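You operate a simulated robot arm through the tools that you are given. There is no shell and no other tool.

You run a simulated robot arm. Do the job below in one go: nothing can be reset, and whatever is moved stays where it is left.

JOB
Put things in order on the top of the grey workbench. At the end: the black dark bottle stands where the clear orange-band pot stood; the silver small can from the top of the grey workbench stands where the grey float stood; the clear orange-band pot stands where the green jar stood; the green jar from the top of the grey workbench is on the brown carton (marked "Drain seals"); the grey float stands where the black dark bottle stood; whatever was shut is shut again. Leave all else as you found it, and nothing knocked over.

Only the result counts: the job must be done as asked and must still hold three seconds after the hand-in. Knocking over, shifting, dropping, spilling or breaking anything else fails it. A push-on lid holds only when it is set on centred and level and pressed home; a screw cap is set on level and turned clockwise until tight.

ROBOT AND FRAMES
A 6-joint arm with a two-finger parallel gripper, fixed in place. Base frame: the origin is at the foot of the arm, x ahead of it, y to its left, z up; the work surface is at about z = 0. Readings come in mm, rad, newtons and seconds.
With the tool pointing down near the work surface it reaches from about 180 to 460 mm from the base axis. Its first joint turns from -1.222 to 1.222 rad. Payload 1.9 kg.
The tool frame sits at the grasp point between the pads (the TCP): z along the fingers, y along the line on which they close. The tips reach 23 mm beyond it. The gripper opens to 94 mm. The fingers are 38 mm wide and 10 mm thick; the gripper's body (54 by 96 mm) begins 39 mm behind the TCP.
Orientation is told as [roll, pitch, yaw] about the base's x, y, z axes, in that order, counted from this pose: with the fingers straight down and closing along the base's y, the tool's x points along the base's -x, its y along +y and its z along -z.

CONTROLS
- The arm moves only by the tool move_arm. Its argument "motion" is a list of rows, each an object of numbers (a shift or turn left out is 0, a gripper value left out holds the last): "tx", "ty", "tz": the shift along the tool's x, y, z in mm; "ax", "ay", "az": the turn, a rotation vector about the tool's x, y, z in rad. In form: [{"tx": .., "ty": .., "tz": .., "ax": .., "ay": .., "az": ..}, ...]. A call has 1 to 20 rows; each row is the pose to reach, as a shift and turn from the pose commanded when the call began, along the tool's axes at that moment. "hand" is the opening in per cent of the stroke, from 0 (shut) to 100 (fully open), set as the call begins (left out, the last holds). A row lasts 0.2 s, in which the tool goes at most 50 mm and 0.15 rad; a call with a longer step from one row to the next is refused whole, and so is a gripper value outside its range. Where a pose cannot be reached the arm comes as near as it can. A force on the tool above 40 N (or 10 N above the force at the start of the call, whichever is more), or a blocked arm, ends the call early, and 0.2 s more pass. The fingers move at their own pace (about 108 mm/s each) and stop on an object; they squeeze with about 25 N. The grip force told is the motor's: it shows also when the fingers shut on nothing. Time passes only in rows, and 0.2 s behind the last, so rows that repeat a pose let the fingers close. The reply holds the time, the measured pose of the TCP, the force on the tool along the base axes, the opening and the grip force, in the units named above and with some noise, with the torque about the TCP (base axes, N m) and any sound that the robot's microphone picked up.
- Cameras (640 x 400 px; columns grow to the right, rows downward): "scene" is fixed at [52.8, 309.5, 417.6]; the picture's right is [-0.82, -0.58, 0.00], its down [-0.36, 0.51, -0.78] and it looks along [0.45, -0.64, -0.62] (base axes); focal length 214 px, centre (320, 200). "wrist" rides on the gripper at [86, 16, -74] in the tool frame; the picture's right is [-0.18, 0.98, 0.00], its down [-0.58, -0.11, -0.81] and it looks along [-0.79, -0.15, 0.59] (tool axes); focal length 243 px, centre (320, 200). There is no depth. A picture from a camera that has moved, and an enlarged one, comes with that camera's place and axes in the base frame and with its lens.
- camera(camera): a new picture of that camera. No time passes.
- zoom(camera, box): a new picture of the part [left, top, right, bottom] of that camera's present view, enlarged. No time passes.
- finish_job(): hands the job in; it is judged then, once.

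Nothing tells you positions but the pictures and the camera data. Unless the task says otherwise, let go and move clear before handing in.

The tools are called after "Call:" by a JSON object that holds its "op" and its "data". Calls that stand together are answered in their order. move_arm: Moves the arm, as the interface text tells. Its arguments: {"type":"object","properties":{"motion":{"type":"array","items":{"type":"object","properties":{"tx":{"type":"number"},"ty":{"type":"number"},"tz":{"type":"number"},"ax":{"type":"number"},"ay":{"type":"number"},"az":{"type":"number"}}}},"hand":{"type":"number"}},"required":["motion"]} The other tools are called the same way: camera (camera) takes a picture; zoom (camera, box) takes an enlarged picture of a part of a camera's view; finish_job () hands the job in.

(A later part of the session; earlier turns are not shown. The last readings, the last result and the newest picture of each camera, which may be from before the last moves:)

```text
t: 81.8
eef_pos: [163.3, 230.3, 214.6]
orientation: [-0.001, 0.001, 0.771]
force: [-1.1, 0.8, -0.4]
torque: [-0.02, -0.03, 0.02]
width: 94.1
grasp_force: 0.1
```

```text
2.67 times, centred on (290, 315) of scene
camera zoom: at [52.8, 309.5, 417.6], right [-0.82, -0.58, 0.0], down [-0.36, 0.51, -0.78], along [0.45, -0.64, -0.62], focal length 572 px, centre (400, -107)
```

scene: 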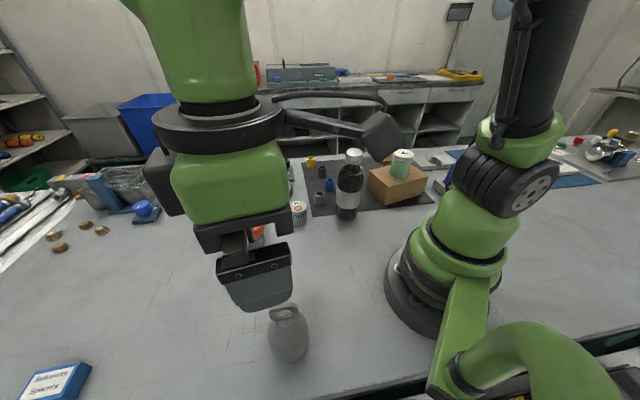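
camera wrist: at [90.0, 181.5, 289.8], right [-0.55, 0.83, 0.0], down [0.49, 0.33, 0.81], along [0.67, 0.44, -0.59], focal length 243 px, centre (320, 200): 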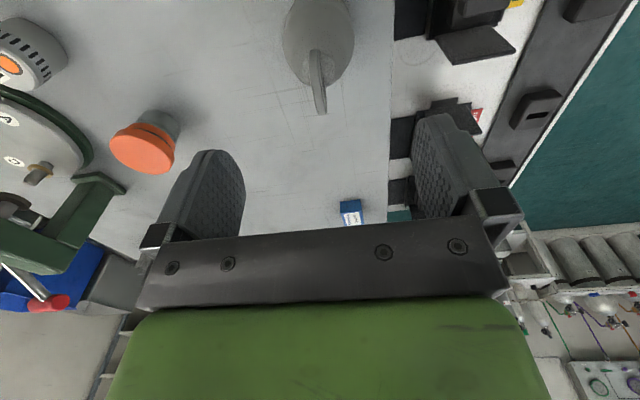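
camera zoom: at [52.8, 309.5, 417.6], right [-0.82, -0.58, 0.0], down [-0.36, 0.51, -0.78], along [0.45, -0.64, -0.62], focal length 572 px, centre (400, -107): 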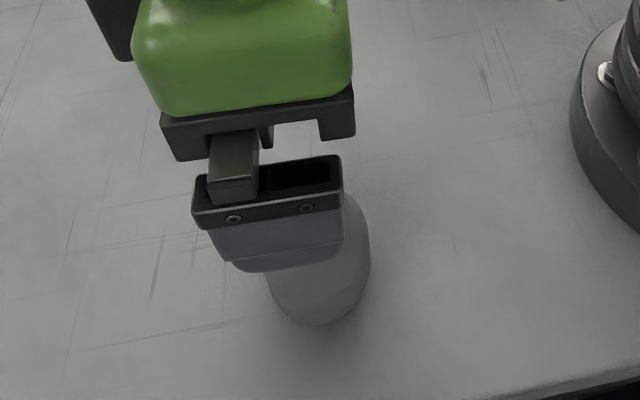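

The handle is about 10 mm thick with its top near z ≈ 125–135, and the float's axis is near (169, 232). I'll get closer to refine this before gripping.

Call:
{"op": "move_arm", "data": {"motion": [{"tx": -2, "ty": -1, "tz": 10}, {"tx": -4, "ty": -2, "tz": 22}, {"tx": -5.9, "ty": -2.8, "tz": 32}, {"tx": -5.9, "ty": -2.8, "tz": 38}, {"tx": -5.9, "ty": -2.8, "tz": 38}], "hand": 100}}

Call:
{"op": "camera", "data": {"camera": "wrist"}}

Call:
{"op": "zoom", "data": {"camera": "wrist", "box": [240, 0, 400, 160]}}

Call:
{"op": "camera", "data": {"camera": "scene"}}

```text
t: 83.0
eef_pos: [169.2, 231.2, 179.0]
orientation: [0.001, 0.0, 0.769]
force: [-0.1, 0.2, 0.7]
torque: [0.01, 0.0, -0.01]
width: 94.1
grasp_force: 0.0
```

```text
taken
camera wrist: at [96.8, 183.1, 252.5], right [-0.55, 0.83, 0.0], down [0.49, 0.33, 0.81], along [0.67, 0.44, -0.59], focal length 243 px, centre (320, 200)
```

wrist: 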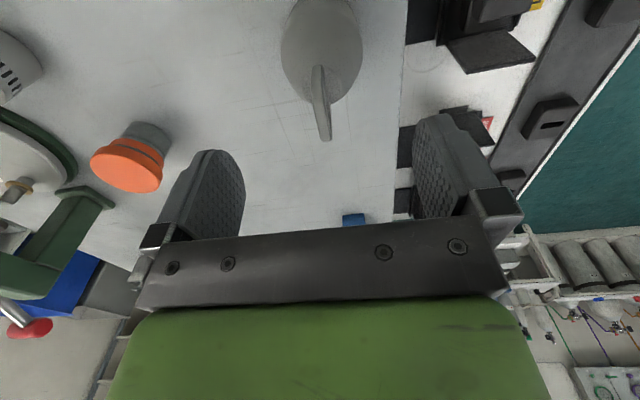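

```text
2.50 times, centred on (320, 80) of wrist
camera zoom: at [96.8, 183.1, 252.5], right [-0.55, 0.83, 0.0], down [0.49, 0.33, 0.81], along [0.67, 0.44, -0.59], focal length 606 px, centre (320, 500)
```

zoom: 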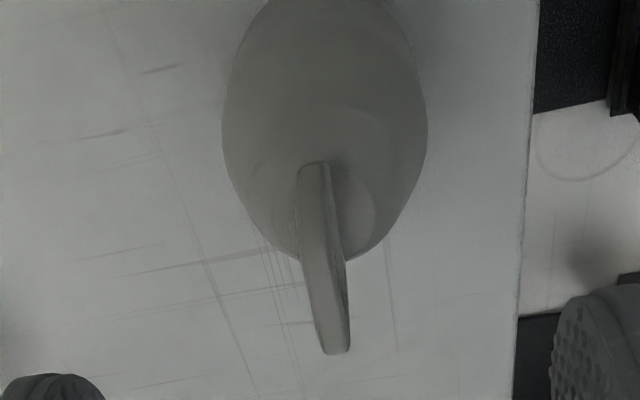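

```text
taken
```

scene: 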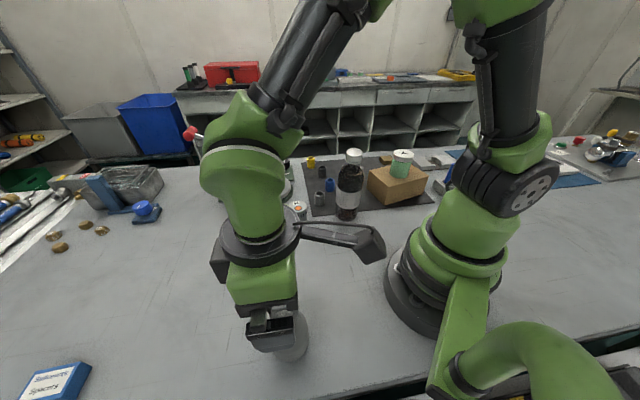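

The fingers are aligned across the handle. I'll descend a bit, with the tips near the handle's top, and check the geometry again.

Call:
{"op": "move_arm", "data": {"motion": [{"tz": 10}, {"tz": 20}, {"tz": 30}, {"tz": 36}, {"tz": 36}], "hand": 100}}

Call:
{"op": "camera", "data": {"camera": "wrist"}}

Call:
{"op": "zoom", "data": {"camera": "wrist", "box": [220, 30, 420, 220]}}

Call:
{"op": "zoom", "data": {"camera": "scene", "box": [210, 260, 370, 390]}}

```text
t: 84.2
eef_pos: [170.1, 230.6, 141.6]
orientation: [-0.001, -0.001, 0.77]
force: [-0.9, -0.6, 0.2]
torque: [0.0, 0.02, 0.0]
width: 94.0
grasp_force: 0.0
```

```text
taken
camera wrist: at [96.7, 183.4, 216.3], right [-0.55, 0.83, 0.0], down [0.49, 0.33, 0.81], along [0.67, 0.44, -0.59], focal length 243 px, centre (320, 200)
```

wrist: 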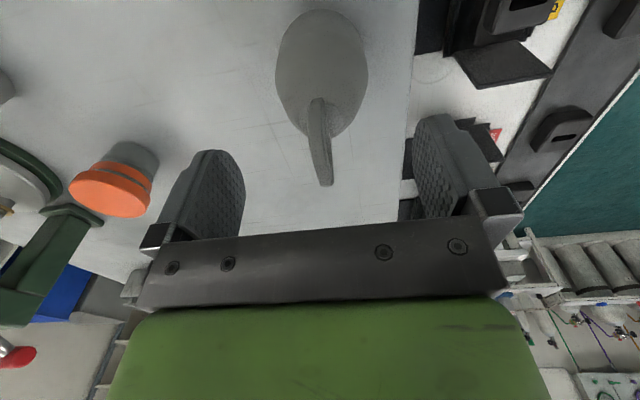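

```text
2.11 times, centred on (320, 125) of wrist
camera zoom: at [96.7, 183.4, 216.3], right [-0.55, 0.83, 0.0], down [0.49, 0.33, 0.81], along [0.67, 0.44, -0.59], focal length 511 px, centre (320, 358)
```

zoom: 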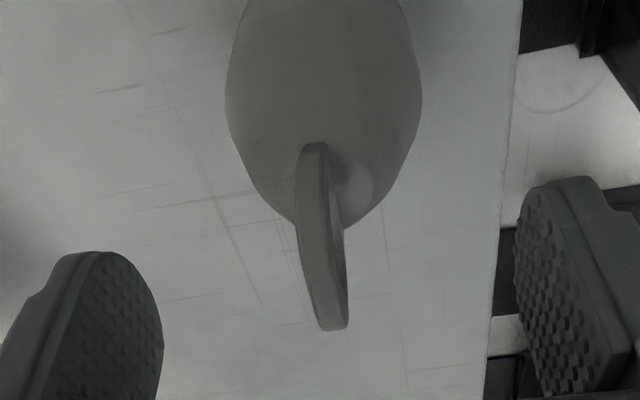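

```text
3.08 times, centred on (290, 325) of scene
camera zoom: at [52.8, 309.5, 417.6], right [-0.82, -0.58, 0.0], down [-0.36, 0.51, -0.78], along [0.45, -0.64, -0.62], focal length 660 px, centre (412, -185)
```

zoom: 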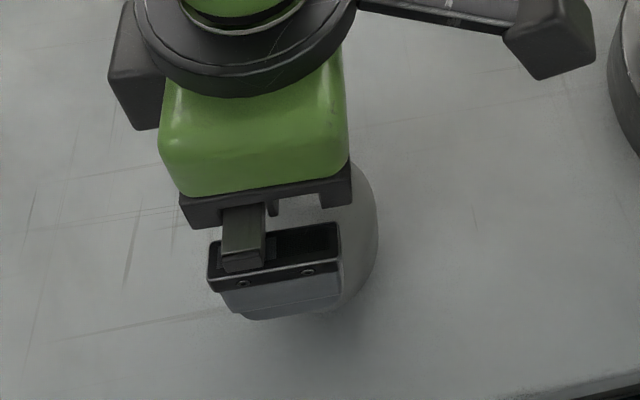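

The handle's top is at z ≈ 139 and the tips are already about 20 mm below it, well clear of the body. I'll nudge slightly and close on the handle.

Call:
{"op": "move_arm", "data": {"motion": [{"ty": 0.5, "tz": 2}, {"ty": 1, "tz": 4}, {"ty": 1, "tz": 4}], "hand": 100}}

Call:
{"op": "move_arm", "data": {"motion": [{"tz": 0}, {"tz": 0}, {"tz": 0}, {"tz": 0}, {"tz": 0}], "hand": 0}}

Call:
{"op": "camera", "data": {"camera": "wrist"}}

Call:
{"op": "zoom", "data": {"camera": "scene", "box": [210, 260, 370, 390]}}

```text
t: 85.0
eef_pos: [169.3, 232.4, 137.5]
orientation: [0.001, -0.002, 0.771]
force: [-0.7, -0.1, -0.3]
torque: [-0.03, -0.01, -0.01]
width: 93.9
grasp_force: 0.2
```

```text
t: 86.2
eef_pos: [169.5, 232.7, 137.9]
orientation: [0.0, 0.001, 0.77]
force: [-0.1, -0.5, 1.0]
torque: [-0.03, 0.01, -0.01]
width: 6.2
grasp_force: 25.1
```

```text
taken
camera wrist: at [96.1, 184.1, 212.0], right [-0.55, 0.83, 0.0], down [0.49, 0.33, 0.81], along [0.67, 0.44, -0.59], focal length 243 px, centre (320, 200)
```

wrist: 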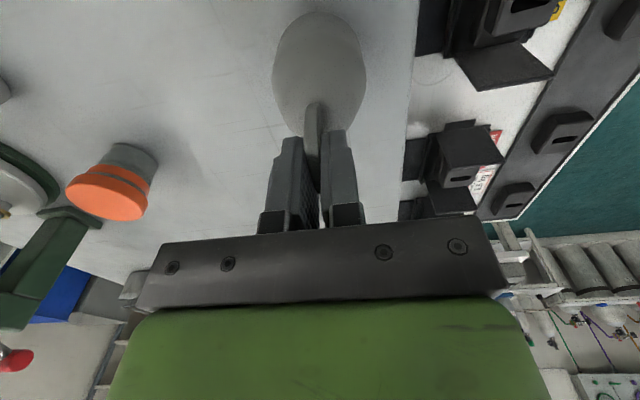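

```text
3.08 times, centred on (290, 325) of scene
camera zoom: at [52.8, 309.5, 417.6], right [-0.82, -0.58, 0.0], down [-0.36, 0.51, -0.78], along [0.45, -0.64, -0.62], focal length 660 px, centre (412, -185)
```

zoom: 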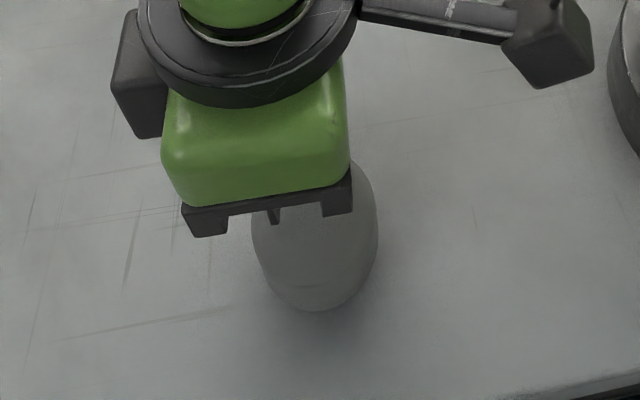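

The handle is gripped at about 6 mm. Slow test lift next.

Call:
{"op": "move_arm", "data": {"motion": [{"tz": -2}, {"tz": -4}, {"tz": -7}, {"tz": -10}, {"tz": -14}, {"tz": -14}], "hand": 0}}

Call:
{"op": "camera", "data": {"camera": "wrist"}}

Call:
{"op": "zoom", "data": {"camera": "scene", "box": [210, 240, 370, 390]}}

```text
t: 87.6
eef_pos: [169.8, 232.6, 151.9]
orientation: [0.0, 0.0, 0.769]
force: [-0.3, -0.2, -2.0]
torque: [-0.03, -0.03, -0.02]
width: 5.9
grasp_force: 24.9
```

```text
taken
camera wrist: at [96.8, 184.4, 226.6], right [-0.55, 0.83, 0.0], down [0.49, 0.33, 0.81], along [0.67, 0.44, -0.59], focal length 243 px, centre (320, 200)
```

wrist: 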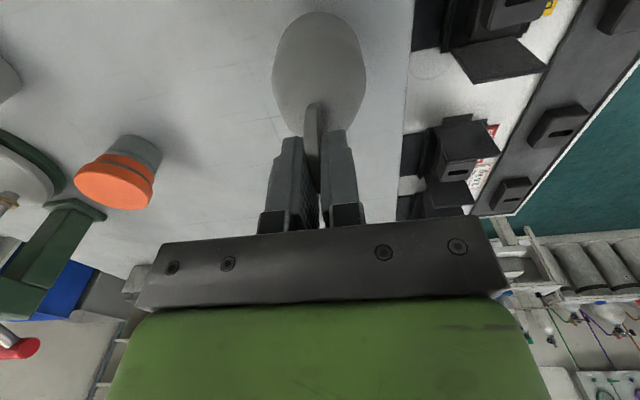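

```text
2.67 times, centred on (290, 315) of scene
camera zoom: at [52.8, 309.5, 417.6], right [-0.82, -0.58, 0.0], down [-0.36, 0.51, -0.78], along [0.45, -0.64, -0.62], focal length 572 px, centre (400, -107)
```

zoom: 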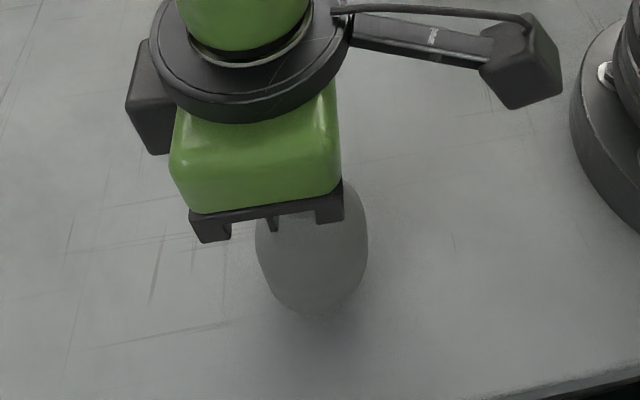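

The float lifts cleanly and hangs vertical. I'll raise it and carry it to the bottle's original place at about (249.5, 4.7).

Call:
{"op": "move_arm", "data": {"motion": [{"tz": -12}, {"tz": -26}, {"tz": -38}, {"tx": 3, "ty": -6.7, "tz": -38, "az": 0.02}, {"tx": 8, "ty": -18, "tz": -38, "az": 0.06}, {"tx": 15, "ty": -33.5, "tz": -38, "az": 0.12}, {"tx": 22, "ty": -49, "tz": -38, "az": 0.18}, {"tx": 29, "ty": -65, "tz": -38, "az": 0.24}, {"tx": 37, "ty": -82.6, "tz": -38, "az": 0.3}, {"tx": 45, "ty": -100.5, "tz": -38, "az": 0.36}, {"tx": 53, "ty": -118, "tz": -38, "az": 0.42}, {"tx": 61, "ty": -136, "tz": -38, "az": 0.48}, {"tx": 69, "ty": -154, "tz": -38, "az": 0.54}, {"tx": 77, "ty": -172, "tz": -38, "az": 0.6}, {"tx": 84, "ty": -187.6, "tz": -38, "az": 0.66}, {"tx": 90, "ty": -201, "tz": -38, "az": 0.71}, {"tx": 95, "ty": -212, "tz": -38, "az": 0.74}, {"tx": 98, "ty": -219, "tz": -38, "az": 0.76}, {"tx": 99.2, "ty": -221.5, "tz": -38, "az": 0.77}, {"tx": 99.2, "ty": -221.5, "tz": -38, "az": 0.77}], "hand": 0}}

Call:
{"op": "camera", "data": {"camera": "wrist"}}

Call:
{"op": "camera", "data": {"camera": "scene"}}

```text
t: 91.8
eef_pos: [252.9, 2.5, 189.1]
orientation: [0.0, -0.001, 0.001]
force: [0.3, 0.3, -1.7]
torque: [-0.03, 0.01, 0.02]
width: 6.4
grasp_force: 24.8
```

```text
taken
camera wrist: at [166.2, 20.3, 264.2], right [0.18, 0.98, 0.0], down [0.58, -0.11, 0.81], along [0.79, -0.15, -0.59], focal length 243 px, centre (320, 200)
```

wrist: 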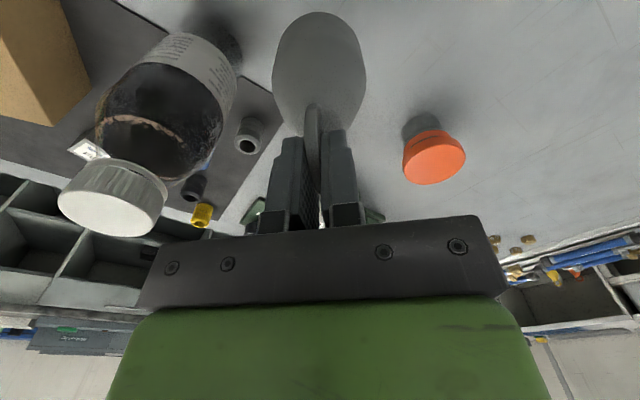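

```text
taken
```

scene: 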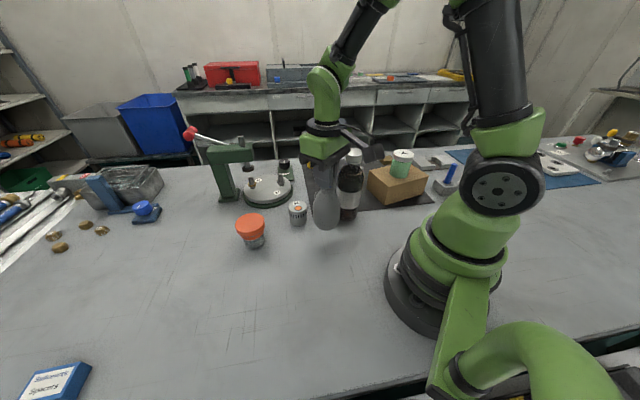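

The float hovers over the bottle's old place, with the bottle safely off to the side. I'll lower it.

Call:
{"op": "move_arm", "data": {"motion": [{"tz": 8}, {"tz": 18}, {"tz": 28}, {"tz": 37}, {"tz": 43}, {"tz": 47}, {"tz": 47}], "hand": 0}}

Call:
{"op": "zoom", "data": {"camera": "scene", "box": [260, 140, 400, 260]}}

Call:
{"op": "camera", "data": {"camera": "wrist"}}

```text
t: 93.4
eef_pos: [252.7, 3.6, 141.7]
orientation: [-0.001, -0.001, -0.002]
force: [-0.6, -0.3, -1.2]
torque: [-0.04, 0.01, 0.01]
width: 6.1
grasp_force: 25.2
```

```text
3.33 times, centred on (330, 200) of scene
camera zoom: at [52.8, 309.5, 417.6], right [-0.82, -0.58, 0.0], down [-0.36, 0.51, -0.78], along [0.45, -0.64, -0.62], focal length 715 px, centre (287, 200)
```

zoom: 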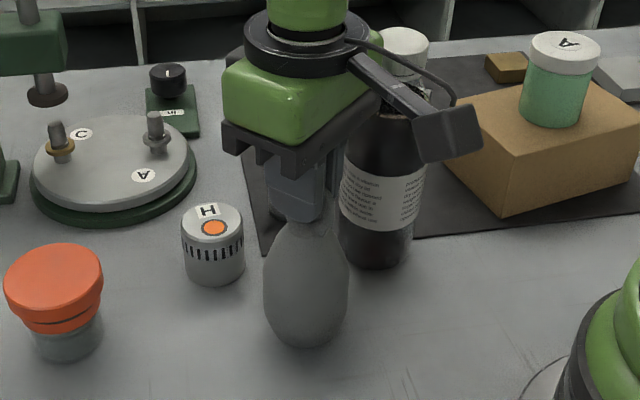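

```text
taken
camera wrist: at [166.8, 20.8, 216.7], right [0.18, 0.98, 0.0], down [0.58, -0.11, 0.81], along [0.79, -0.15, -0.59], focal length 243 px, centre (320, 200)
```

wrist: 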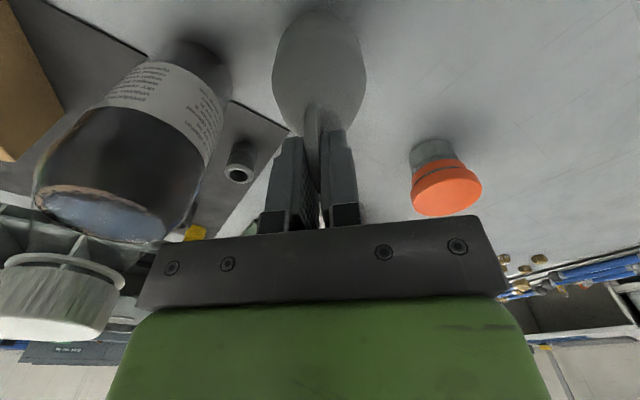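

The float is about 5 mm above the bench. Fine lowering now.

Call:
{"op": "move_arm", "data": {"motion": [{"tz": 1.5}, {"tz": 3}, {"tz": 4}, {"tz": 4}], "hand": 0}}

```text
t: 94.4
eef_pos: [252.9, 4.2, 139.1]
orientation: [-0.001, -0.001, 0.001]
force: [-0.4, 0.1, -1.2]
torque: [0.02, 0.01, 0.02]
width: 6.3
grasp_force: 24.8
```

Call:
{"op": "move_arm", "data": {"motion": [{"tz": 0.6}, {"tz": 1.2}, {"tz": 1.2}], "hand": 0}}

```text
t: 95.2
eef_pos: [252.9, 4.6, 138.2]
orientation: [0.0, 0.0, 0.0]
force: [0.3, 0.2, -1.1]
torque: [0.01, 0.0, -0.02]
width: 6.0
grasp_force: 24.7
```

Call:
{"op": "move_arm", "data": {"motion": [{"tz": 0.5}, {"tz": 1.0}, {"tz": 1.0}], "hand": 0}}

```text
t: 96.0
eef_pos: [253.7, 4.2, 136.9]
orientation: [0.001, -0.002, 0.0]
force: [-1.4, 0.6, 17.7]
torque: [0.08, 0.16, 0.02]
width: 6.3
grasp_force: 24.9
```

The float is on the bench. I'll ease off slightly, then open gradually in case it rocks.

Call:
{"op": "move_arm", "data": {"motion": [{"tz": -0.4}, {"tz": -0.7}, {"tz": -0.7}], "hand": 0}}

Call:
{"op": "move_arm", "data": {"motion": [{"tz": 0}, {"tz": 0}, {"tz": 0}], "hand": 12}}

Call:
{"op": "camera", "data": {"camera": "wrist"}}

Call:
{"op": "zoom", "data": {"camera": "scene", "box": [260, 140, 400, 260]}}

```text
t: 96.8
eef_pos: [252.5, 4.7, 136.2]
orientation: [0.0, 0.0, 0.0]
force: [-0.1, 0.4, -1.7]
torque: [0.01, 0.01, 0.03]
width: 6.2
grasp_force: 25.2
```

```text
t: 97.6
eef_pos: [252.1, 3.1, 136.8]
orientation: [0.0, -0.001, 0.0]
force: [0.4, 0.6, -0.2]
torque: [-0.01, 0.0, -0.01]
width: 11.5
grasp_force: 0.0
```

```text
taken
camera wrist: at [166.4, 21.3, 212.0], right [0.18, 0.98, 0.0], down [0.58, -0.11, 0.81], along [0.79, -0.15, -0.59], focal length 243 px, centre (320, 200)
```

wrist: 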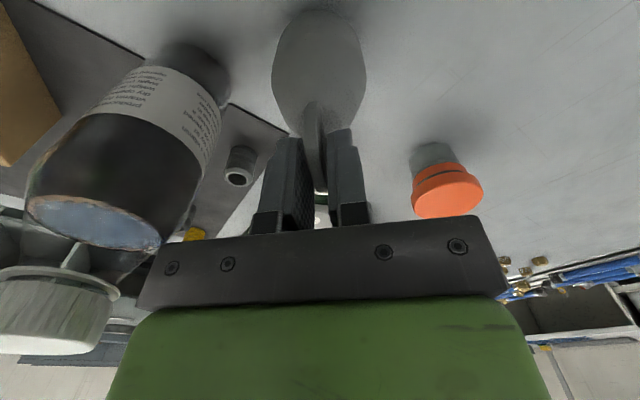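

```text
3.33 times, centred on (330, 200) of scene
camera zoom: at [52.8, 309.5, 417.6], right [-0.82, -0.58, 0.0], down [-0.36, 0.51, -0.78], along [0.45, -0.64, -0.62], focal length 715 px, centre (287, 200)
```

zoom: 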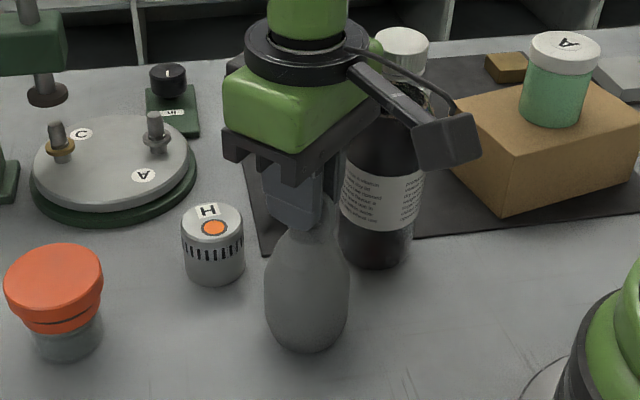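

The float stands on its own. I'll open further and rise straight up.

Call:
{"op": "move_arm", "data": {"motion": [{"tz": 0}, {"tz": 0}, {"tz": 0}], "hand": 55}}

Call:
{"op": "move_arm", "data": {"motion": [{"tz": -6}, {"tz": -15}, {"tz": -28}, {"tz": -45}, {"tz": -65}, {"tz": -90}, {"tz": -115}, {"tz": -140}, {"tz": -150}], "hand": 55}}

Call:
{"op": "camera", "data": {"camera": "wrist"}}

Call:
{"op": "camera", "data": {"camera": "scene"}}

```text
t: 98.4
eef_pos: [252.8, 5.0, 137.0]
orientation: [0.001, 0.0, 0.0]
force: [0.3, -0.2, 0.0]
torque: [0.01, -0.02, -0.02]
width: 51.6
grasp_force: 0.1
```

```text
t: 100.4
eef_pos: [253.7, 3.8, 286.3]
orientation: [0.0, -0.002, -0.002]
force: [-0.3, -0.1, 0.0]
torque: [-0.01, -0.01, 0.03]
width: 51.7
grasp_force: 0.1
```

```text
taken
camera wrist: at [166.5, 21.0, 361.1], right [0.19, 0.98, 0.0], down [0.58, -0.11, 0.81], along [0.79, -0.15, -0.59], focal length 243 px, centre (320, 200)
```

wrist: 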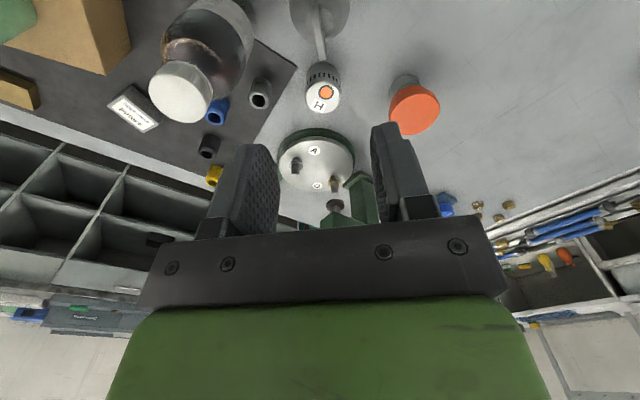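

```text
taken
```

scene: 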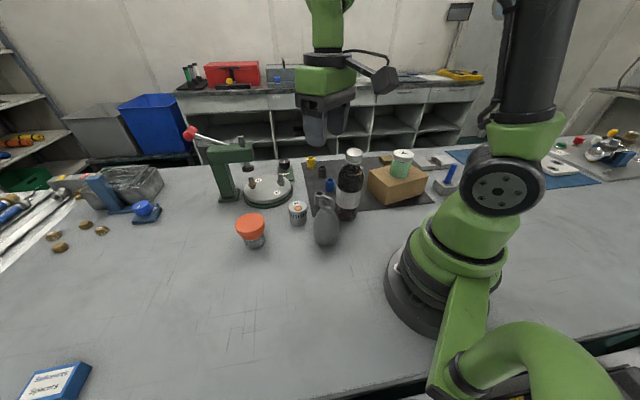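

The float stands on the bottle's old place. Next is the silver can near (342, -9). I'll hover over it with the wrist turned so neither the camera nor the fingers come near the float or bottle.

Call:
{"op": "move_arm", "data": {"motion": [{"tx": -8, "ty": -1, "tz": 0, "az": 0.1}, {"tx": -18, "ty": -3, "tz": 0, "az": 0.2}, {"tx": -30, "ty": -5, "tz": 0, "az": 0.3}, {"tx": -42, "ty": -7, "tz": 5, "az": 0.4}, {"tx": -54, "ty": -9, "tz": 15, "az": 0.5}, {"tx": -66, "ty": -11, "tz": 30, "az": 0.6}, {"tx": -76, "ty": -12, "tz": 50, "az": 0.7}, {"tx": -84, "ty": -13, "tz": 70, "az": 0.8}, {"tx": -89.3, "ty": -14, "tz": 90, "az": 0.9}, {"tx": -89.3, "ty": -14, "tz": 106, "az": 1.0}, {"tx": -89.3, "ty": -14, "tz": 106, "az": 1.0}], "hand": 82}}

Call:
{"op": "camera", "data": {"camera": "wrist"}}

Call:
{"op": "zoom", "data": {"camera": "wrist", "box": [240, 0, 400, 130]}}

Call:
{"op": "camera", "data": {"camera": "scene"}}

```text
t: 102.8
eef_pos: [340.7, -10.6, 181.6]
orientation: [0.002, 0.0, -1.002]
force: [0.2, -0.7, -0.2]
torque: [0.0, -0.01, 0.01]
width: 76.9
grasp_force: 0.1
```

```text
taken
camera wrist: at [309.4, 71.8, 255.8], right [0.93, 0.37, 0.0], down [0.22, -0.55, 0.81], along [0.3, -0.75, -0.59], focal length 243 px, centre (320, 200)
```

wrist: 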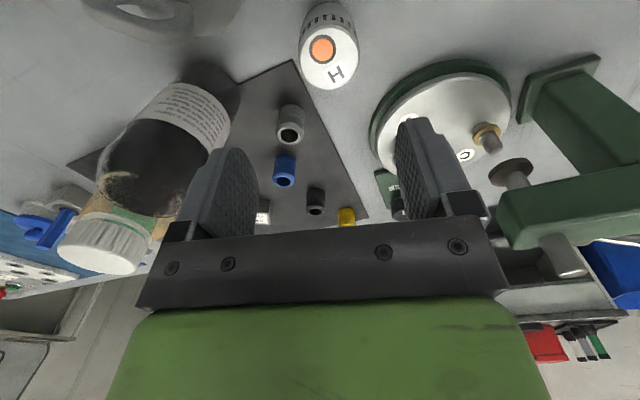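

```text
3.08 times, centred on (320, 65) of wrist
camera zoom: at [309.4, 71.8, 255.8], right [0.93, 0.37, 0.0], down [0.22, -0.55, 0.81], along [0.3, -0.75, -0.59], focal length 746 px, centre (320, 615)
```

zoom: 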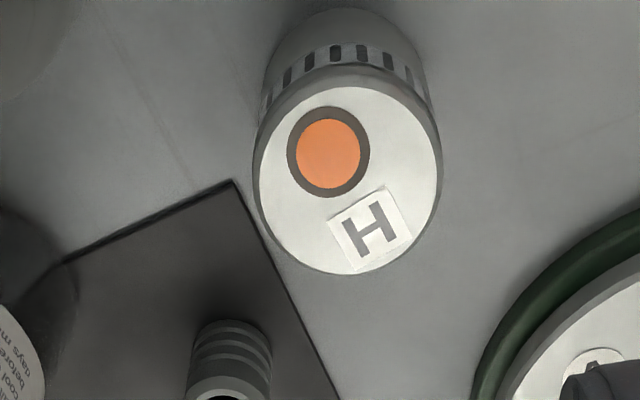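

```text
taken
```

scene: 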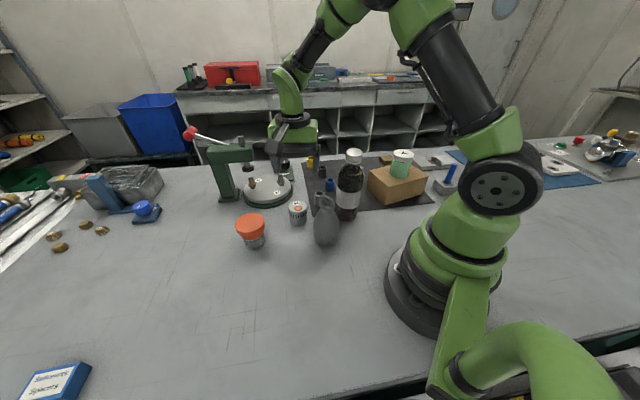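

The can's top is near z ≈ 54, its centre is at about (347.5, -6), and it is about 47 mm wide. I'll shift over it and descend partway to confirm.

Call:
{"op": "move_arm", "data": {"motion": [{"tx": 0, "ty": 3, "tz": 12}, {"tx": 0, "ty": 6.2, "tz": 28}, {"tx": 0, "ty": 6.2, "tz": 44}, {"tx": 0, "ty": 6.2, "tz": 58}, {"tx": 0, "ty": 6.2, "tz": 58}], "hand": 82}}

Call:
{"op": "camera", "data": {"camera": "wrist"}}

Call:
{"op": "zoom", "data": {"camera": "wrist", "box": [240, 20, 400, 150]}}

Call:
{"op": "zoom", "data": {"camera": "scene", "box": [240, 140, 380, 260]}}

```text
t: 104.0
eef_pos: [346.1, -8.4, 123.2]
orientation: [0.0, 0.0, -1.002]
force: [-0.5, -0.3, 0.5]
torque: [0.0, 0.0, 0.02]
width: 77.0
grasp_force: 0.0
```

```text
taken
camera wrist: at [313.8, 75.3, 197.2], right [0.93, 0.38, 0.0], down [0.22, -0.55, 0.81], along [0.3, -0.75, -0.59], focal length 243 px, centre (320, 200)
```

wrist: 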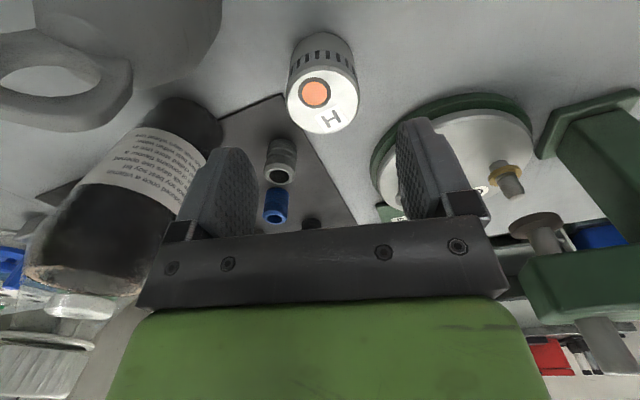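

```text
3.08 times, centred on (320, 85) of wrist
camera zoom: at [313.8, 75.3, 197.2], right [0.93, 0.38, 0.0], down [0.22, -0.55, 0.81], along [0.3, -0.75, -0.59], focal length 746 px, centre (320, 554)
```

zoom: 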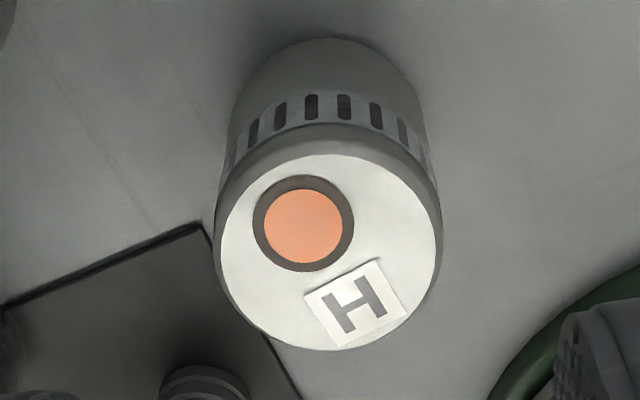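

```text
3.33 times, centred on (310, 200) of scene
camera zoom: at [52.8, 309.5, 417.6], right [-0.82, -0.58, 0.0], down [-0.36, 0.51, -0.78], along [0.45, -0.64, -0.62], focal length 715 px, centre (353, 200)
```

zoom: 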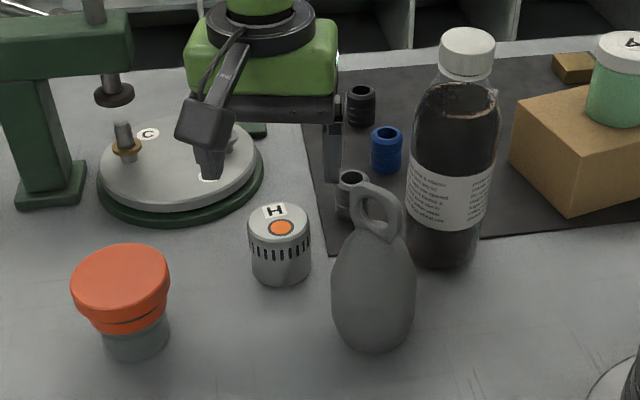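

The can is confirmed at (348, -6). I'll descend around it with the tips stopping about 7 mm above the bench.

Call:
{"op": "move_arm", "data": {"motion": [{"tx": -1.1, "ty": 1.3, "tz": 15}, {"tx": -1.1, "ty": 1.3, "tz": 32}, {"tx": -1.1, "ty": 1.3, "tz": 48}, {"tx": -1.1, "ty": 1.3, "tz": 64}, {"tx": -1.1, "ty": 1.3, "tz": 78}, {"tx": -1.1, "ty": 1.3, "tz": 88}, {"tx": -1.1, "ty": 1.3, "tz": 92.5}, {"tx": -1.1, "ty": 1.3, "tz": 92.5}], "hand": 82}}

Call:
{"op": "camera", "data": {"camera": "wrist"}}

Call:
{"op": "zoom", "data": {"camera": "scene", "box": [240, 140, 380, 260]}}

```text
t: 105.8
eef_pos: [348.8, -6.5, 30.3]
orientation: [0.0, 0.002, -1.0]
force: [0.2, 0.0, -0.5]
torque: [0.03, 0.0, -0.02]
width: 77.3
grasp_force: 0.0
```

```text
taken
camera wrist: at [315.7, 75.5, 105.0], right [0.93, 0.38, 0.0], down [0.22, -0.55, 0.81], along [0.3, -0.75, -0.59], focal length 243 px, centre (320, 200)
```

wrist: 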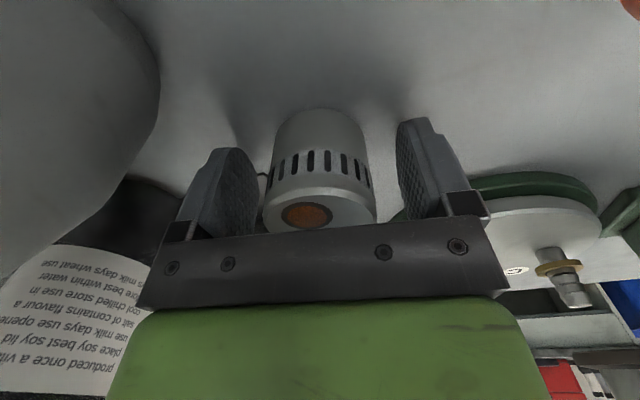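

```text
3.33 times, centred on (310, 200) of scene
camera zoom: at [52.8, 309.5, 417.6], right [-0.82, -0.58, 0.0], down [-0.36, 0.51, -0.78], along [0.45, -0.64, -0.62], focal length 715 px, centre (353, 200)
```

zoom: 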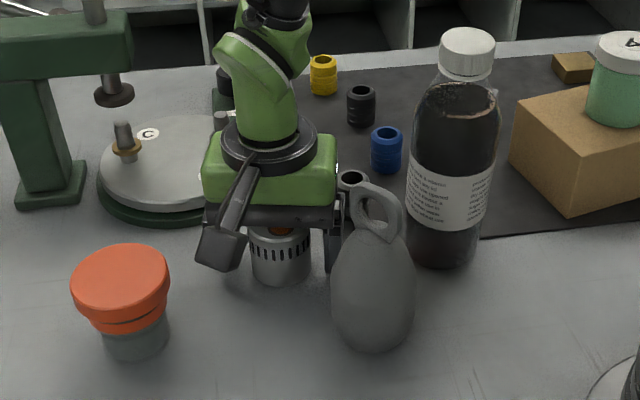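

The can sits centred between the fingers. I'll close now.

Call:
{"op": "move_arm", "data": {"motion": [{"tz": 0}, {"tz": 0}, {"tz": 0}, {"tz": 0}], "hand": 0}}

Call:
{"op": "move_arm", "data": {"motion": [{"tz": -2}, {"tz": -4}, {"tz": -7}, {"tz": -10}, {"tz": -12}, {"tz": -12}], "hand": 0}}

Call:
{"op": "camera", "data": {"camera": "wrist"}}

Call:
{"op": "zoom", "data": {"camera": "scene", "box": [240, 140, 380, 260]}}

```text
t: 106.8
eef_pos: [348.4, -8.1, 31.1]
orientation: [0.0, 0.001, -1.0]
force: [0.1, -0.6, -0.2]
torque: [0.0, 0.03, -0.02]
width: 49.0
grasp_force: 25.4
```

```text
t: 108.2
eef_pos: [348.9, -7.6, 43.2]
orientation: [0.001, 0.0, -0.998]
force: [0.7, 0.4, -1.1]
torque: [0.0, 0.03, 0.01]
width: 49.1
grasp_force: 24.8
```

```text
taken
camera wrist: at [315.9, 75.3, 117.4], right [0.93, 0.38, 0.0], down [0.22, -0.55, 0.81], along [0.3, -0.75, -0.59], focal length 243 px, centre (320, 200)
```

wrist: 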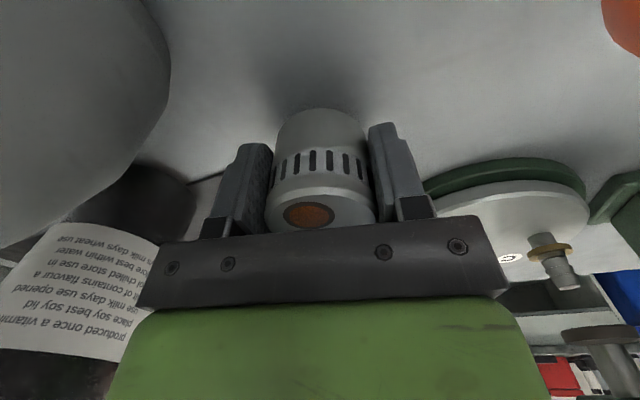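

```text
3.33 times, centred on (310, 200) of scene
camera zoom: at [52.8, 309.5, 417.6], right [-0.82, -0.58, 0.0], down [-0.36, 0.51, -0.78], along [0.45, -0.64, -0.62], focal length 715 px, centre (353, 200)
```

zoom: 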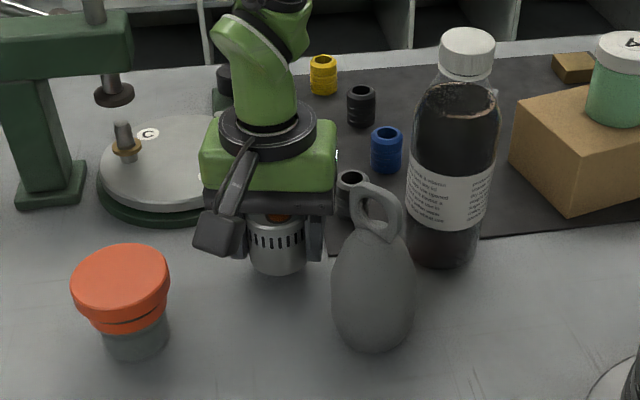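

The can is held firmly at 49 mm. I'll raise it straight up, then carry it high over to the float's old place at about (166, 231).

Call:
{"op": "move_arm", "data": {"motion": [{"tz": -15}, {"tz": -35}, {"tz": -55}, {"tz": -75}, {"tz": -95}, {"tz": -115}, {"tz": -135}, {"tz": -155}, {"tz": -175}, {"tz": -195}, {"tz": -207}], "hand": 0}}

Call:
{"op": "move_arm", "data": {"motion": [{"tx": 7, "ty": -0.6}, {"tx": 20, "ty": -1.7}, {"tx": 38, "ty": -3.3}, {"tx": 57, "ty": -4.9}, {"tx": 77, "ty": -6.7}, {"tx": 97, "ty": -8.4}, {"tx": 117, "ty": -10.1}, {"tx": 137, "ty": -11.9}, {"tx": 157, "ty": -13.6}, {"tx": 177, "ty": -15.3}, {"tx": 197, "ty": -17.1}, {"tx": 217, "ty": -18.8}, {"tx": 237, "ty": -20.5}, {"tx": 256, "ty": -22.2}, {"tx": 273, "ty": -23.7}, {"tx": 286, "ty": -24.8}, {"tx": 294, "ty": -25.5}, {"tx": 297.8, "ty": -25.8}, {"tx": 297.8, "ty": -25.8}], "hand": 0}}

Call:
{"op": "camera", "data": {"camera": "wrist"}}

Call:
{"op": "camera", "data": {"camera": "scene"}}

```text
t: 110.6
eef_pos: [346.4, -7.8, 249.9]
orientation: [0.001, 0.0, -1.001]
force: [-0.2, -0.6, -0.3]
torque: [0.02, 0.02, 0.03]
width: 48.9
grasp_force: 24.9
```

```text
t: 114.6
eef_pos: [165.9, 229.8, 249.4]
orientation: [-0.001, -0.001, -0.999]
force: [0.2, 0.0, -1.3]
torque: [-0.02, 0.02, 0.04]
width: 48.8
grasp_force: 25.1
```

```text
taken
camera wrist: at [132.5, 311.5, 324.3], right [0.93, 0.38, 0.0], down [0.22, -0.55, 0.81], along [0.3, -0.75, -0.59], focal length 243 px, centre (320, 200)
```

wrist: 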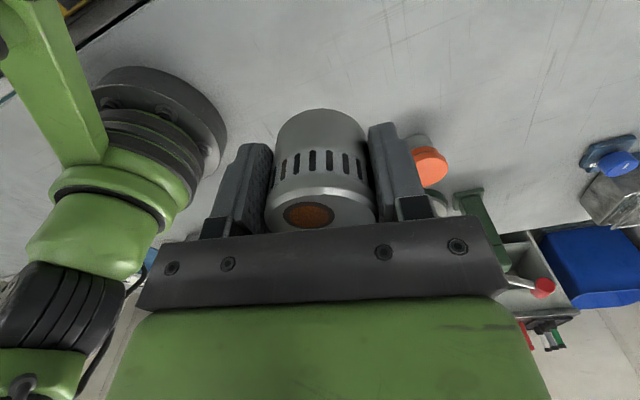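

```text
taken
```

scene: 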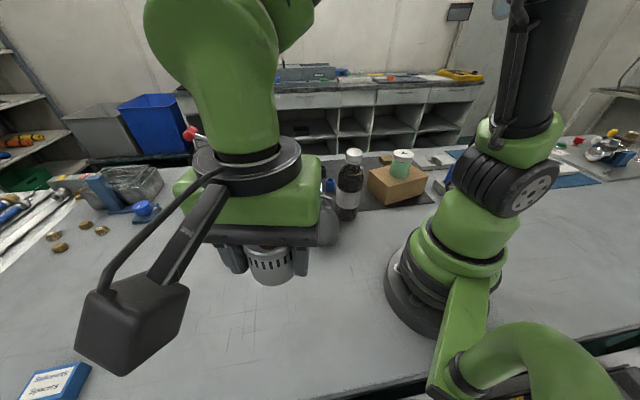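

The can is above the float's old place, with nothing around it. I'll lower it to just above the bench.

Call:
{"op": "move_arm", "data": {"motion": [{"tz": 15}, {"tz": 35}, {"tz": 55}, {"tz": 75}, {"tz": 95}, {"tz": 115}, {"tz": 135}, {"tz": 155}, {"tz": 175}, {"tz": 192}, {"tz": 205}, {"tz": 212}, {"tz": 214}, {"tz": 214}], "hand": 0}}

Call:
{"op": "zoom", "data": {"camera": "scene", "box": [200, 220, 400, 395]}}

Call:
{"op": "camera", "data": {"camera": "wrist"}}

```text
t: 117.6
eef_pos: [167.0, 231.5, 33.9]
orientation: [0.001, 0.001, -1.001]
force: [0.1, -0.4, -0.2]
torque: [0.02, 0.01, -0.02]
width: 49.2
grasp_force: 25.0
```

```text
2.29 times, centred on (300, 308) of scene
camera zoom: at [52.8, 309.5, 417.6], right [-0.82, -0.58, 0.0], down [-0.36, 0.51, -0.78], along [0.45, -0.64, -0.62], focal length 490 px, centre (366, -46)
```

zoom: 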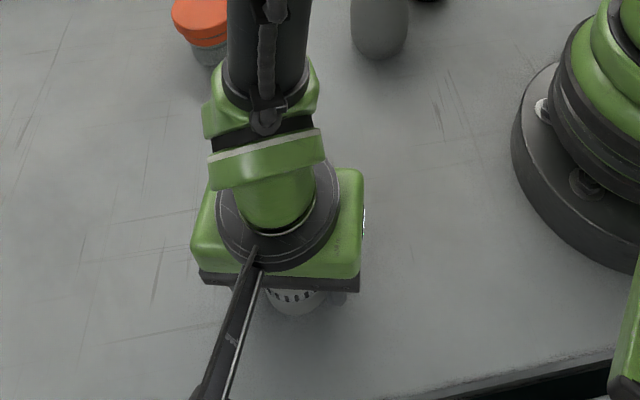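

```text
taken
camera wrist: at [133.8, 313.2, 109.8], right [0.93, 0.38, 0.0], down [0.22, -0.55, 0.81], along [0.3, -0.75, -0.59], focal length 243 px, centre (320, 200)
```

wrist: 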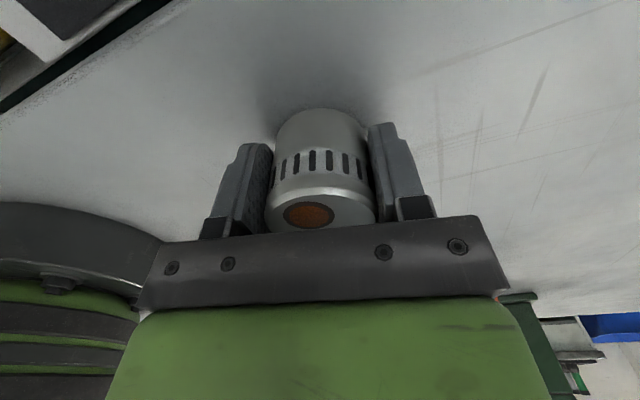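

Call:
{"op": "move_arm", "data": {"motion": [{"tz": 1.5}, {"tz": 3}, {"tz": 4}, {"tz": 4}], "hand": 0}}

```text
t: 118.6
eef_pos: [167.0, 230.7, 31.6]
orientation: [-0.001, 0.001, -1.001]
force: [-0.8, -0.7, -1.5]
torque: [0.01, -0.03, -0.01]
width: 48.5
grasp_force: 24.7
```

The can is not touching yet. I'll continue in sub-millimetre steps.

Call:
{"op": "move_arm", "data": {"motion": [{"tz": 0.5}, {"tz": 1.0}, {"tz": 1.0}], "hand": 0}}

```text
t: 119.4
eef_pos: [166.4, 230.2, 30.5]
orientation: [0.0, -0.002, -0.999]
force: [1.0, -0.2, -0.6]
torque: [-0.01, 0.03, 0.01]
width: 49.0
grasp_force: 24.8
```

Call:
{"op": "move_arm", "data": {"motion": [{"tz": 0.4}, {"tz": 0.8}, {"tz": 0.8}], "hand": 0}}

```text
t: 120.2
eef_pos: [166.0, 229.8, 29.9]
orientation: [0.003, -0.001, -1.0]
force: [0.2, 0.7, 16.9]
torque: [-0.12, -0.01, -0.04]
width: 49.2
grasp_force: 24.8
```

The can touches the bench. I'll ease off a little, release it and look.

Call:
{"op": "move_arm", "data": {"motion": [{"tz": -0.4}, {"tz": -0.6}, {"tz": -0.6}], "hand": 0}}

Call:
{"op": "move_arm", "data": {"motion": [{"tz": 0}, {"tz": 0}, {"tz": 0}], "hand": 85}}

Call:
{"op": "camera", "data": {"camera": "wrist"}}

```text
t: 121.0
eef_pos: [165.8, 229.7, 30.7]
orientation: [-0.002, 0.0, -1.001]
force: [-0.6, 0.7, -0.9]
torque: [0.01, -0.01, 0.01]
width: 48.9
grasp_force: 24.3
```

```text
t: 121.8
eef_pos: [165.4, 229.4, 30.3]
orientation: [0.0, 0.0, -1.0]
force: [0.1, -0.2, 0.0]
torque: [0.04, 0.0, -0.02]
width: 80.0
grasp_force: 0.0
```

```text
taken
camera wrist: at [133.2, 312.2, 104.8], right [0.93, 0.38, 0.0], down [0.22, -0.55, 0.81], along [0.3, -0.75, -0.59], focal length 243 px, centre (320, 200)
```

wrist: 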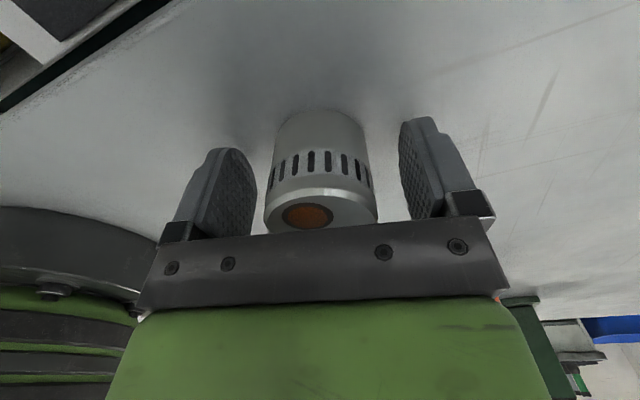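

The can is standing free. I'll rise straight up and check the whole scene.

Call:
{"op": "move_arm", "data": {"motion": [{"tz": -8}, {"tz": -20}, {"tz": -36}, {"tz": -55}, {"tz": -80}, {"tz": -110}, {"tz": -140}, {"tz": -170}, {"tz": -200}, {"tz": -230}], "hand": 85}}

Call:
{"op": "camera", "data": {"camera": "scene"}}

Call:
{"op": "camera", "data": {"camera": "wrist"}}

```text
t: 124.0
eef_pos: [167.0, 227.6, 261.5]
orientation: [0.002, -0.001, -1.0]
force: [0.1, 0.1, 0.8]
torque: [-0.01, 0.04, 0.02]
width: 80.0
grasp_force: 0.1
```

```text
taken
```

scene: 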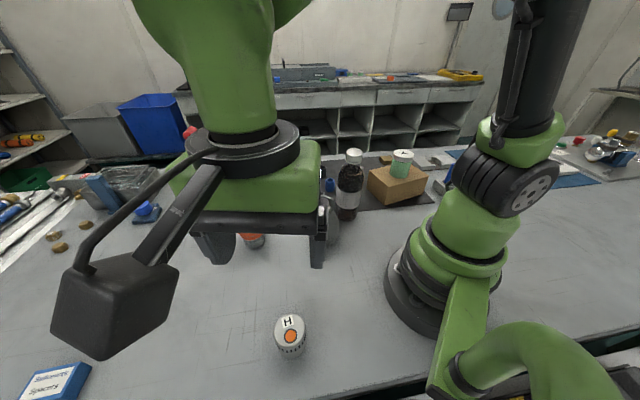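

```text
taken
camera wrist: at [133.6, 310.8, 335.7], right [0.93, 0.38, 0.0], down [0.22, -0.55, 0.81], along [0.3, -0.75, -0.59], focal length 243 px, centre (320, 200)
```

wrist: 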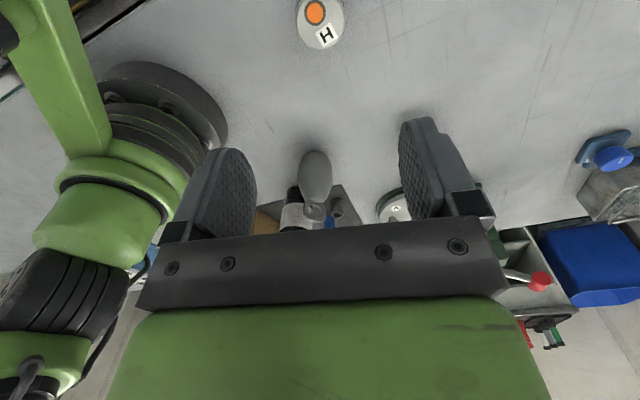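

The can stands where the float was. I'll move the arm clear to a neutral high pose and inspect everything.

Call:
{"op": "move_arm", "data": {"motion": [{"tx": -12, "ty": 0, "tz": -5, "az": -0.05}, {"tx": -30, "ty": 2, "tz": -15, "az": -0.1}, {"tx": -52, "ty": 6, "tz": -25, "az": -0.2}, {"tx": -74, "ty": 10, "tz": -35, "az": -0.3}, {"tx": -96, "ty": 14, "tz": -45, "az": -0.4}, {"tx": -118, "ty": 18, "tz": -55, "az": -0.5}, {"tx": -140, "ty": 22, "tz": -65, "az": -0.6}, {"tx": -162, "ty": 26, "tz": -70, "az": -0.7}, {"tx": -184, "ty": 28, "tz": -75, "az": -0.8}, {"tx": -204, "ty": 28, "tz": -78, "az": -0.9}, {"tx": -222, "ty": 26, "tz": -80, "az": -0.98}, {"tx": -240, "ty": 22, "tz": -80, "az": -1.0}, {"tx": -256, "ty": 18, "tz": -80, "az": -1.0}, {"tx": -270, "ty": 12, "tz": -80, "az": -1.0}], "hand": 85}}

Call:
{"op": "camera", "data": {"camera": "scene"}}

Call:
{"op": "zoom", "data": {"camera": "scene", "box": [220, 140, 440, 277]}}

Call:
{"op": "zoom", "data": {"camera": "scene", "box": [200, 270, 400, 395]}}

Call:
{"op": "camera", "data": {"camera": "wrist"}}

```text
t: 127.0
eef_pos: [321.7, 7.6, 339.8]
orientation: [0.0, 0.001, -0.001]
force: [0.3, -0.1, 0.4]
torque: [0.03, 0.03, -0.02]
width: 80.0
grasp_force: 0.0
```

```text
taken
```

scene: 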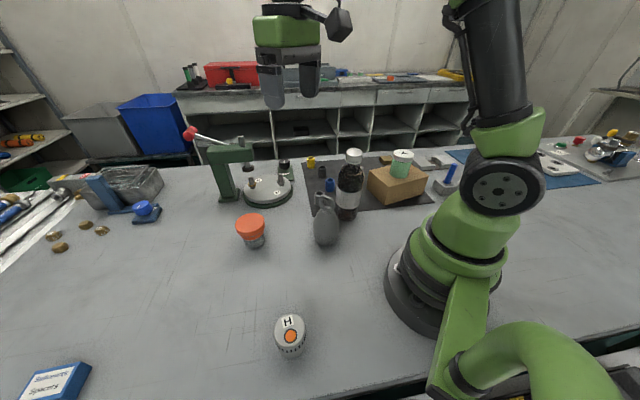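

```text
2.91 times, centred on (330, 208) of scene
camera zoom: at [52.8, 309.5, 417.6], right [-0.82, -0.58, 0.0], down [-0.36, 0.51, -0.78], along [0.45, -0.64, -0.62], focal length 624 px, centre (291, 175)
```

zoom: 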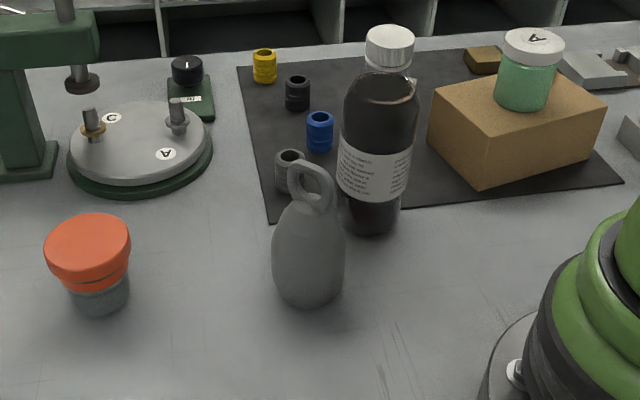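

```text
3.20 times, centred on (300, 332) of scene
camera zoom: at [52.8, 309.5, 417.6], right [-0.82, -0.58, 0.0], down [-0.36, 0.51, -0.78], along [0.45, -0.64, -0.62], focal length 686 px, centre (384, -224)
```

zoom: 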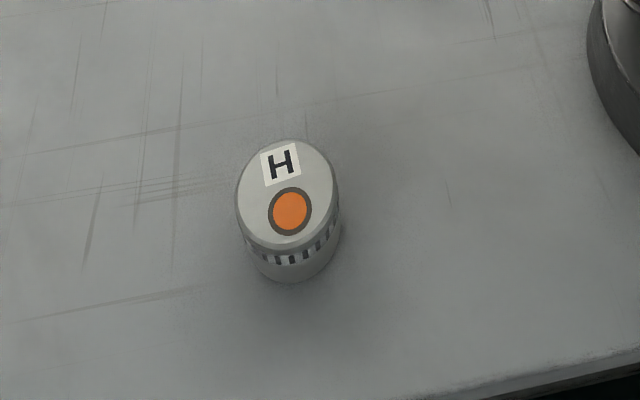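

```text
taken
camera wrist: at [234.0, 24.9, 414.1], right [0.18, 0.98, 0.0], down [0.58, -0.11, 0.81], along [0.79, -0.15, -0.59], focal length 243 px, centre (320, 200)
```

wrist: 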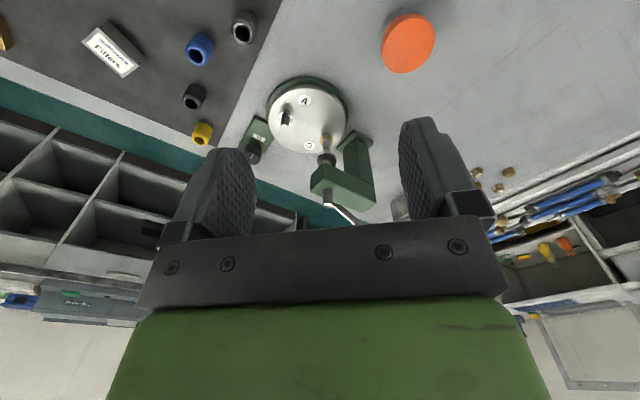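

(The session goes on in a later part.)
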